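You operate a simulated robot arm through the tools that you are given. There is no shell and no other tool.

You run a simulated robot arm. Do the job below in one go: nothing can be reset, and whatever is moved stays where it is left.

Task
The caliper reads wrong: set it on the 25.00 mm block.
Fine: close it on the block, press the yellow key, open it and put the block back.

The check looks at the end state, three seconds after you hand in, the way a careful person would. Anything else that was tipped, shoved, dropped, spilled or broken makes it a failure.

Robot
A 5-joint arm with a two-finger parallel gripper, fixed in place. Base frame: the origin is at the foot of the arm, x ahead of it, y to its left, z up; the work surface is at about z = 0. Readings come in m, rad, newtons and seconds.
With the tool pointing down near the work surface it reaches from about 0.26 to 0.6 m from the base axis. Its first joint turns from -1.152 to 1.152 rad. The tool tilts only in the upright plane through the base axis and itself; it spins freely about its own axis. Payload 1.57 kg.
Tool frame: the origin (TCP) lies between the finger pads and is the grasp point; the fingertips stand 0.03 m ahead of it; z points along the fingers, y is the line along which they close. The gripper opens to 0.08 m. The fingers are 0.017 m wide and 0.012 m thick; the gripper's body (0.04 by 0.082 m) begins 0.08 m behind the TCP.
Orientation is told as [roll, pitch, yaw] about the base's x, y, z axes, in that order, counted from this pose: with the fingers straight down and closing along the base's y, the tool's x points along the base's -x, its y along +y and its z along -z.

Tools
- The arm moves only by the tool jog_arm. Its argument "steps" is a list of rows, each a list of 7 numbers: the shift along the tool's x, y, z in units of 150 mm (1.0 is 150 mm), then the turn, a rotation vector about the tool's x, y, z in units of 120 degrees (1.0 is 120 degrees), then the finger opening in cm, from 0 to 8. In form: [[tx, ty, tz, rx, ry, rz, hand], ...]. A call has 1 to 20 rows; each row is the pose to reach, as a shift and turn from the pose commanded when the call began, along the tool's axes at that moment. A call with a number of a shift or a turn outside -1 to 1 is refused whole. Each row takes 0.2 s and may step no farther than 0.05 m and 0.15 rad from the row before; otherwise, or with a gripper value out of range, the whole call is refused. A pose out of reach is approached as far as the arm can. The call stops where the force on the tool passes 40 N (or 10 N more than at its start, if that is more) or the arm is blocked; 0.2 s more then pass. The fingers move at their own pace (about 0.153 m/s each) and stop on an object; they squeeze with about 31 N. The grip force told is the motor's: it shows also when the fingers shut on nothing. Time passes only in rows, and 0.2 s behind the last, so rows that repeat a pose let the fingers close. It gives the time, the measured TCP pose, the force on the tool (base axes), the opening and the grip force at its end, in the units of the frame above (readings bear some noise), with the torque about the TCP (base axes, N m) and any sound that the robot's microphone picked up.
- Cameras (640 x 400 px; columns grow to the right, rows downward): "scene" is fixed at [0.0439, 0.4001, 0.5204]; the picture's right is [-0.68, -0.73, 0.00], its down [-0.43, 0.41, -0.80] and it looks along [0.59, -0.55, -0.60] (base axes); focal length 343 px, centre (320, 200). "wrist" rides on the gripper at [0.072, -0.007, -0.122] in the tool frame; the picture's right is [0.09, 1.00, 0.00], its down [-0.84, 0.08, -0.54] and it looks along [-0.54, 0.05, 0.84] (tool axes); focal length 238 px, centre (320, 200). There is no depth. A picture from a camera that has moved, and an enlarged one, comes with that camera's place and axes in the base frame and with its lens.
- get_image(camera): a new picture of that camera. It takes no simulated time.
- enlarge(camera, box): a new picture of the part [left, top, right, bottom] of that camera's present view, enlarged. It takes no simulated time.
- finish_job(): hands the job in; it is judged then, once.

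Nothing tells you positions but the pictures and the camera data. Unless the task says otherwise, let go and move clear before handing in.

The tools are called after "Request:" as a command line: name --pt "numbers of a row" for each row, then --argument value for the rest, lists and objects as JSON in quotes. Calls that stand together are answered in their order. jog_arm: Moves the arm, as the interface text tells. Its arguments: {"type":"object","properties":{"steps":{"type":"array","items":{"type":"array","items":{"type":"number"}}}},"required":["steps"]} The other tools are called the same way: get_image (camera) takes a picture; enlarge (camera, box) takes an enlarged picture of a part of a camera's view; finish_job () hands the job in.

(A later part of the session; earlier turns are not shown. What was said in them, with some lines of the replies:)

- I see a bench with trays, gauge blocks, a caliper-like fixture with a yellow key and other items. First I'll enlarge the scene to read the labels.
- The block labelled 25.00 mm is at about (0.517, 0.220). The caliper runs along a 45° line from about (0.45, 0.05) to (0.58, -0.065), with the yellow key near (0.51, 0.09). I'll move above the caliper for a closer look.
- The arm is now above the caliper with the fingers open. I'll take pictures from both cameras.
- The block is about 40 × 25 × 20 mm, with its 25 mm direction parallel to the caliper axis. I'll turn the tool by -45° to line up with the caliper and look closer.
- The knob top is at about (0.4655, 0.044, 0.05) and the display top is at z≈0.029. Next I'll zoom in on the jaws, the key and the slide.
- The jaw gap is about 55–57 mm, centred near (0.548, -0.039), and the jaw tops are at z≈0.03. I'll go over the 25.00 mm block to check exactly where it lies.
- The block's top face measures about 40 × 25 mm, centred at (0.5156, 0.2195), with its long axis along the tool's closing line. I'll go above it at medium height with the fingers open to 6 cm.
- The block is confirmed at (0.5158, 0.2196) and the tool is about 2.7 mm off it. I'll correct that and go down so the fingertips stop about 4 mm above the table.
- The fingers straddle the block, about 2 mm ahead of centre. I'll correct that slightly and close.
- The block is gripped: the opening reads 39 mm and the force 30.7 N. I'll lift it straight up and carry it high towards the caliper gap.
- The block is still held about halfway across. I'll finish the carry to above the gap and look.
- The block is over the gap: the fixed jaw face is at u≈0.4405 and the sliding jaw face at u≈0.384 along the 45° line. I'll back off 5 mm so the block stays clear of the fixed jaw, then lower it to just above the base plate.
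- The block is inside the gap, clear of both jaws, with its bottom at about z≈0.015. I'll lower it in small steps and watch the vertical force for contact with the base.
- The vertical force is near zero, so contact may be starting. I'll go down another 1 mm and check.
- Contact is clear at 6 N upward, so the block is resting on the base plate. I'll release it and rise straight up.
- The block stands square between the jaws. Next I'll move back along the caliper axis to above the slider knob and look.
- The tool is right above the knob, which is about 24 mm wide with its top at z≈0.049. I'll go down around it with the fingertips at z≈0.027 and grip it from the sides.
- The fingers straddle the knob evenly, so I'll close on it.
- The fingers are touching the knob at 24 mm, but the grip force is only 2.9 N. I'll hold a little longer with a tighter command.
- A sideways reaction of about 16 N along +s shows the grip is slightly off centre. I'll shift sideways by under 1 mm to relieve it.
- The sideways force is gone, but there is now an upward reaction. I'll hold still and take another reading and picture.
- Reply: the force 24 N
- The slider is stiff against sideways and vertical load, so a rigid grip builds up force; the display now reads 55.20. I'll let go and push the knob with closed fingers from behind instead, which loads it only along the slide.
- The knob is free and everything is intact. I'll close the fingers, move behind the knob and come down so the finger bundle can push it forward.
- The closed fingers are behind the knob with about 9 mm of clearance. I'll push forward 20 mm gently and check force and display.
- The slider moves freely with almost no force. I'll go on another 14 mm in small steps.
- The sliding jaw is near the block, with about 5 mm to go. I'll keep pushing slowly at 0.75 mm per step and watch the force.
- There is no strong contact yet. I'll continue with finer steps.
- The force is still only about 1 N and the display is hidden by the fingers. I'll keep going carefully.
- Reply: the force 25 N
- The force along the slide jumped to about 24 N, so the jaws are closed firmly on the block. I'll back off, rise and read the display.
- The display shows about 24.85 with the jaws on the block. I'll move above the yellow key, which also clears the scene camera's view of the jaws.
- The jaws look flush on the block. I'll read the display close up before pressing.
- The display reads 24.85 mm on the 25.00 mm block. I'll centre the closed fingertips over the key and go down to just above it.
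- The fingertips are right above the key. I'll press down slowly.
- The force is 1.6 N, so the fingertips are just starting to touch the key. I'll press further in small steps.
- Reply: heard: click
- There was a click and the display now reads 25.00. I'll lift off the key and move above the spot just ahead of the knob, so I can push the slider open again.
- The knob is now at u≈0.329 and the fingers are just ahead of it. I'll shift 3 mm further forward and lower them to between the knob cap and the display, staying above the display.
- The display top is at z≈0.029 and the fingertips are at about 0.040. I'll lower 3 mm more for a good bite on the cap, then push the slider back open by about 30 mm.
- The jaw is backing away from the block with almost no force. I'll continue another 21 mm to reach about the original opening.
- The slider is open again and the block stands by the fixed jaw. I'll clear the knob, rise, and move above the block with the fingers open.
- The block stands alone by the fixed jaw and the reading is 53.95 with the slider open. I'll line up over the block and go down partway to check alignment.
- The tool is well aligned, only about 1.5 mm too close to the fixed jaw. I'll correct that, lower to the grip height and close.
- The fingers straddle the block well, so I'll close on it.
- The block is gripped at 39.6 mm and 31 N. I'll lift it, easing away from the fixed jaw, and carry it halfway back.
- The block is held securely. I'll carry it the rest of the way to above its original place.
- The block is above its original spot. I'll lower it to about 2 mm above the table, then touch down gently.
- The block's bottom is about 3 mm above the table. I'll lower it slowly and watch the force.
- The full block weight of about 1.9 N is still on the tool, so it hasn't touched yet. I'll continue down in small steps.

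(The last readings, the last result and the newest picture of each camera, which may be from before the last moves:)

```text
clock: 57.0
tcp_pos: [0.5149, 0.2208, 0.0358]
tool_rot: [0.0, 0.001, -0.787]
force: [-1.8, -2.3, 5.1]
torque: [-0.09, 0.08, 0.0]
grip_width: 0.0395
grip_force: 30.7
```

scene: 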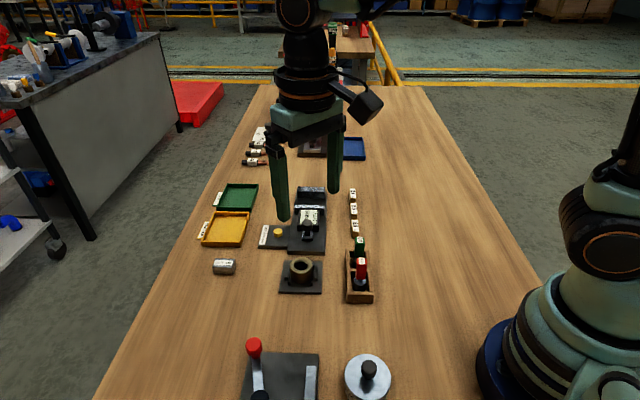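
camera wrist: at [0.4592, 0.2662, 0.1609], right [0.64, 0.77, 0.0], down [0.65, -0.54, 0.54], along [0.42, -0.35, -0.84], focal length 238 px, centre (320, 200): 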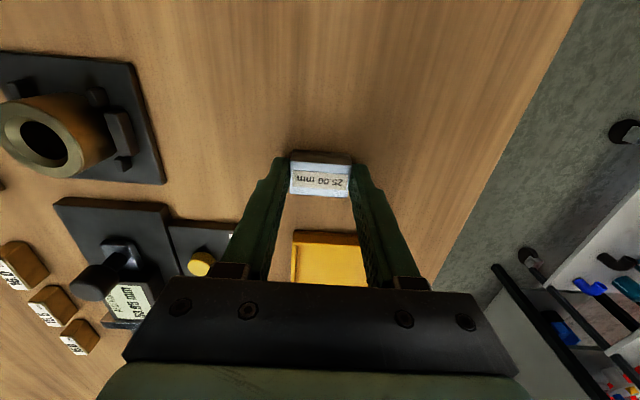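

The block has touched down, with 5 N upward on the tool. I'll release it gently and rise.

Request:
jog_arm --pt "0 0 -0.002 0 0 0 4.3" --pt "0 0 -0.002 0 0 0 5.4" --pt "0 0 -0.002 0 0 0 6.4" --pt "0 0 -0.06 0 0 0 6.4" --pt "0 0 -0.2 0 0 0 6.4" --pt "0 0 -0.4 0 0 0 6.4" --pt "0 0 -0.65 0 0 0 6.4" --pt "0 0 -0.9 0 0 0 6.4" --pt "0 0 -0.9 0 0 0 6.4"

Request:
get_image --camera "wrist"

Request:
get_image --camera "scene"

Request:
enlarge --camera "scene" --box '[195, 240, 275, 290]'

Request:
enlarge --camera "scene" --box '[190, 170, 390, 310]'

```text
clock: 59.0
tcp_pos: [0.5154, 0.2205, 0.1714]
tool_rot: [-0.001, -0.001, -0.785]
force: [-0.2, -0.1, -0.9]
torque: [0.01, -0.01, -0.01]
grip_width: 0.0639
grip_force: 0.0
```

```text
taken
camera wrist: at [0.4596, 0.2664, 0.2927], right [0.64, 0.77, 0.0], down [0.65, -0.54, 0.54], along [0.42, -0.35, -0.84], focal length 238 px, centre (320, 200)
```

wrist: 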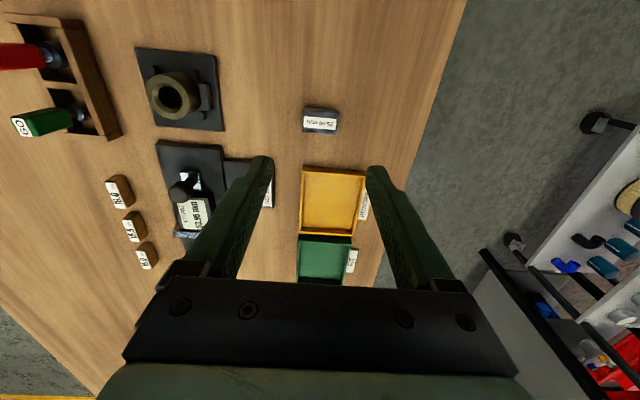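

```text
taken
```

scene: 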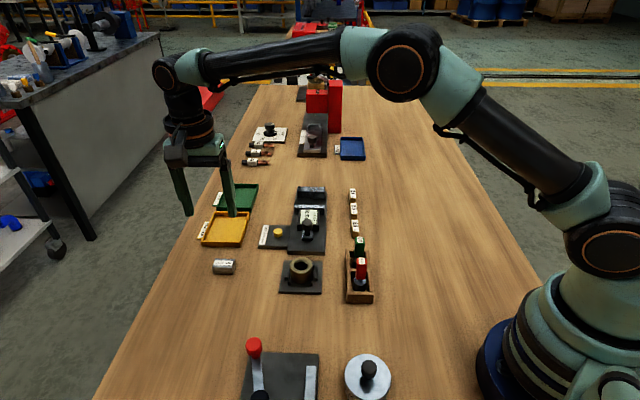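

```text
8.00 times, centred on (235, 265) of scene
camera zoom: at [0.0439, 0.4001, 0.5204], right [-0.68, -0.73, 0.0], down [-0.43, 0.41, -0.8], along [0.59, -0.55, -0.6], focal length 2741 px, centre (1000, -320)
```

zoom: 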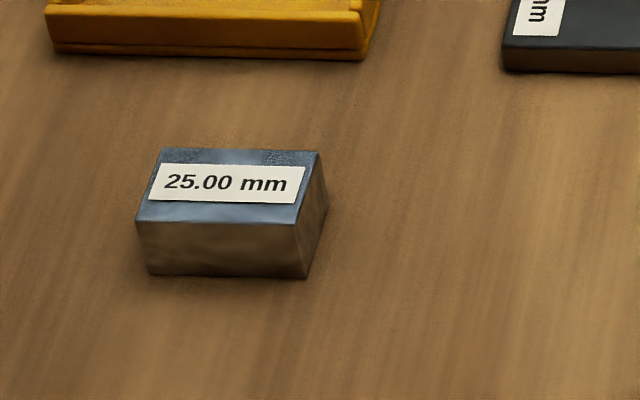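

```text
2.86 times, centred on (290, 240) of scene
camera zoom: at [0.0439, 0.4001, 0.5204], right [-0.68, -0.73, 0.0], down [-0.43, 0.41, -0.8], along [0.59, -0.55, -0.6], focal length 979 px, centre (406, 86)
```

zoom: 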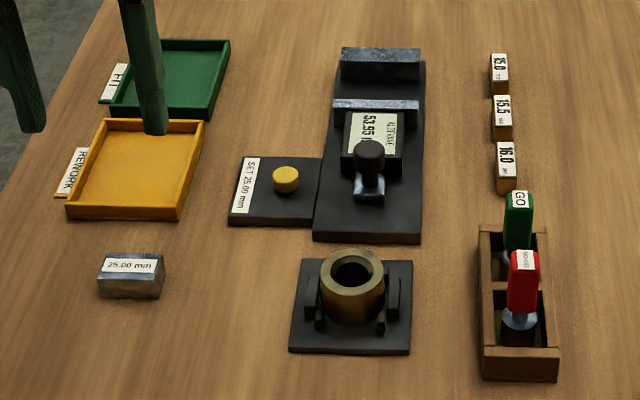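

The block is back in its original place and the caliper is open. The display was set to 25.00 on the block, nothing else was disturbed, and the arm is clear, so I'm handing in.

Request:
finish_job

```text
The job is handed in.
```

The caliper is set: with the jaws closed on the 25.00 mm block it read 24.85 mm, and after I pressed the yellow key it read 25.00 mm.

- **Closing:** I pushed the slider until the force rose to about 24 N, so the jaws were firmly on the block when I pressed the key. The key clicked.
- **Caliper now:** It is open again and reads 53.95 mm. It read 54.85 mm at the start, so it is not at exactly the same opening.
- **Block:** It is back in its original place, within about 1 mm.
- **Slider grip:** My first attempt gripped the slider knob, which nudged it by 0.35 mm and built up force. I let go and pushed the knob with closed fingers instead. I saw no damage from it.

In the last pictures nothing else on the bench had moved, and the arm is clear.
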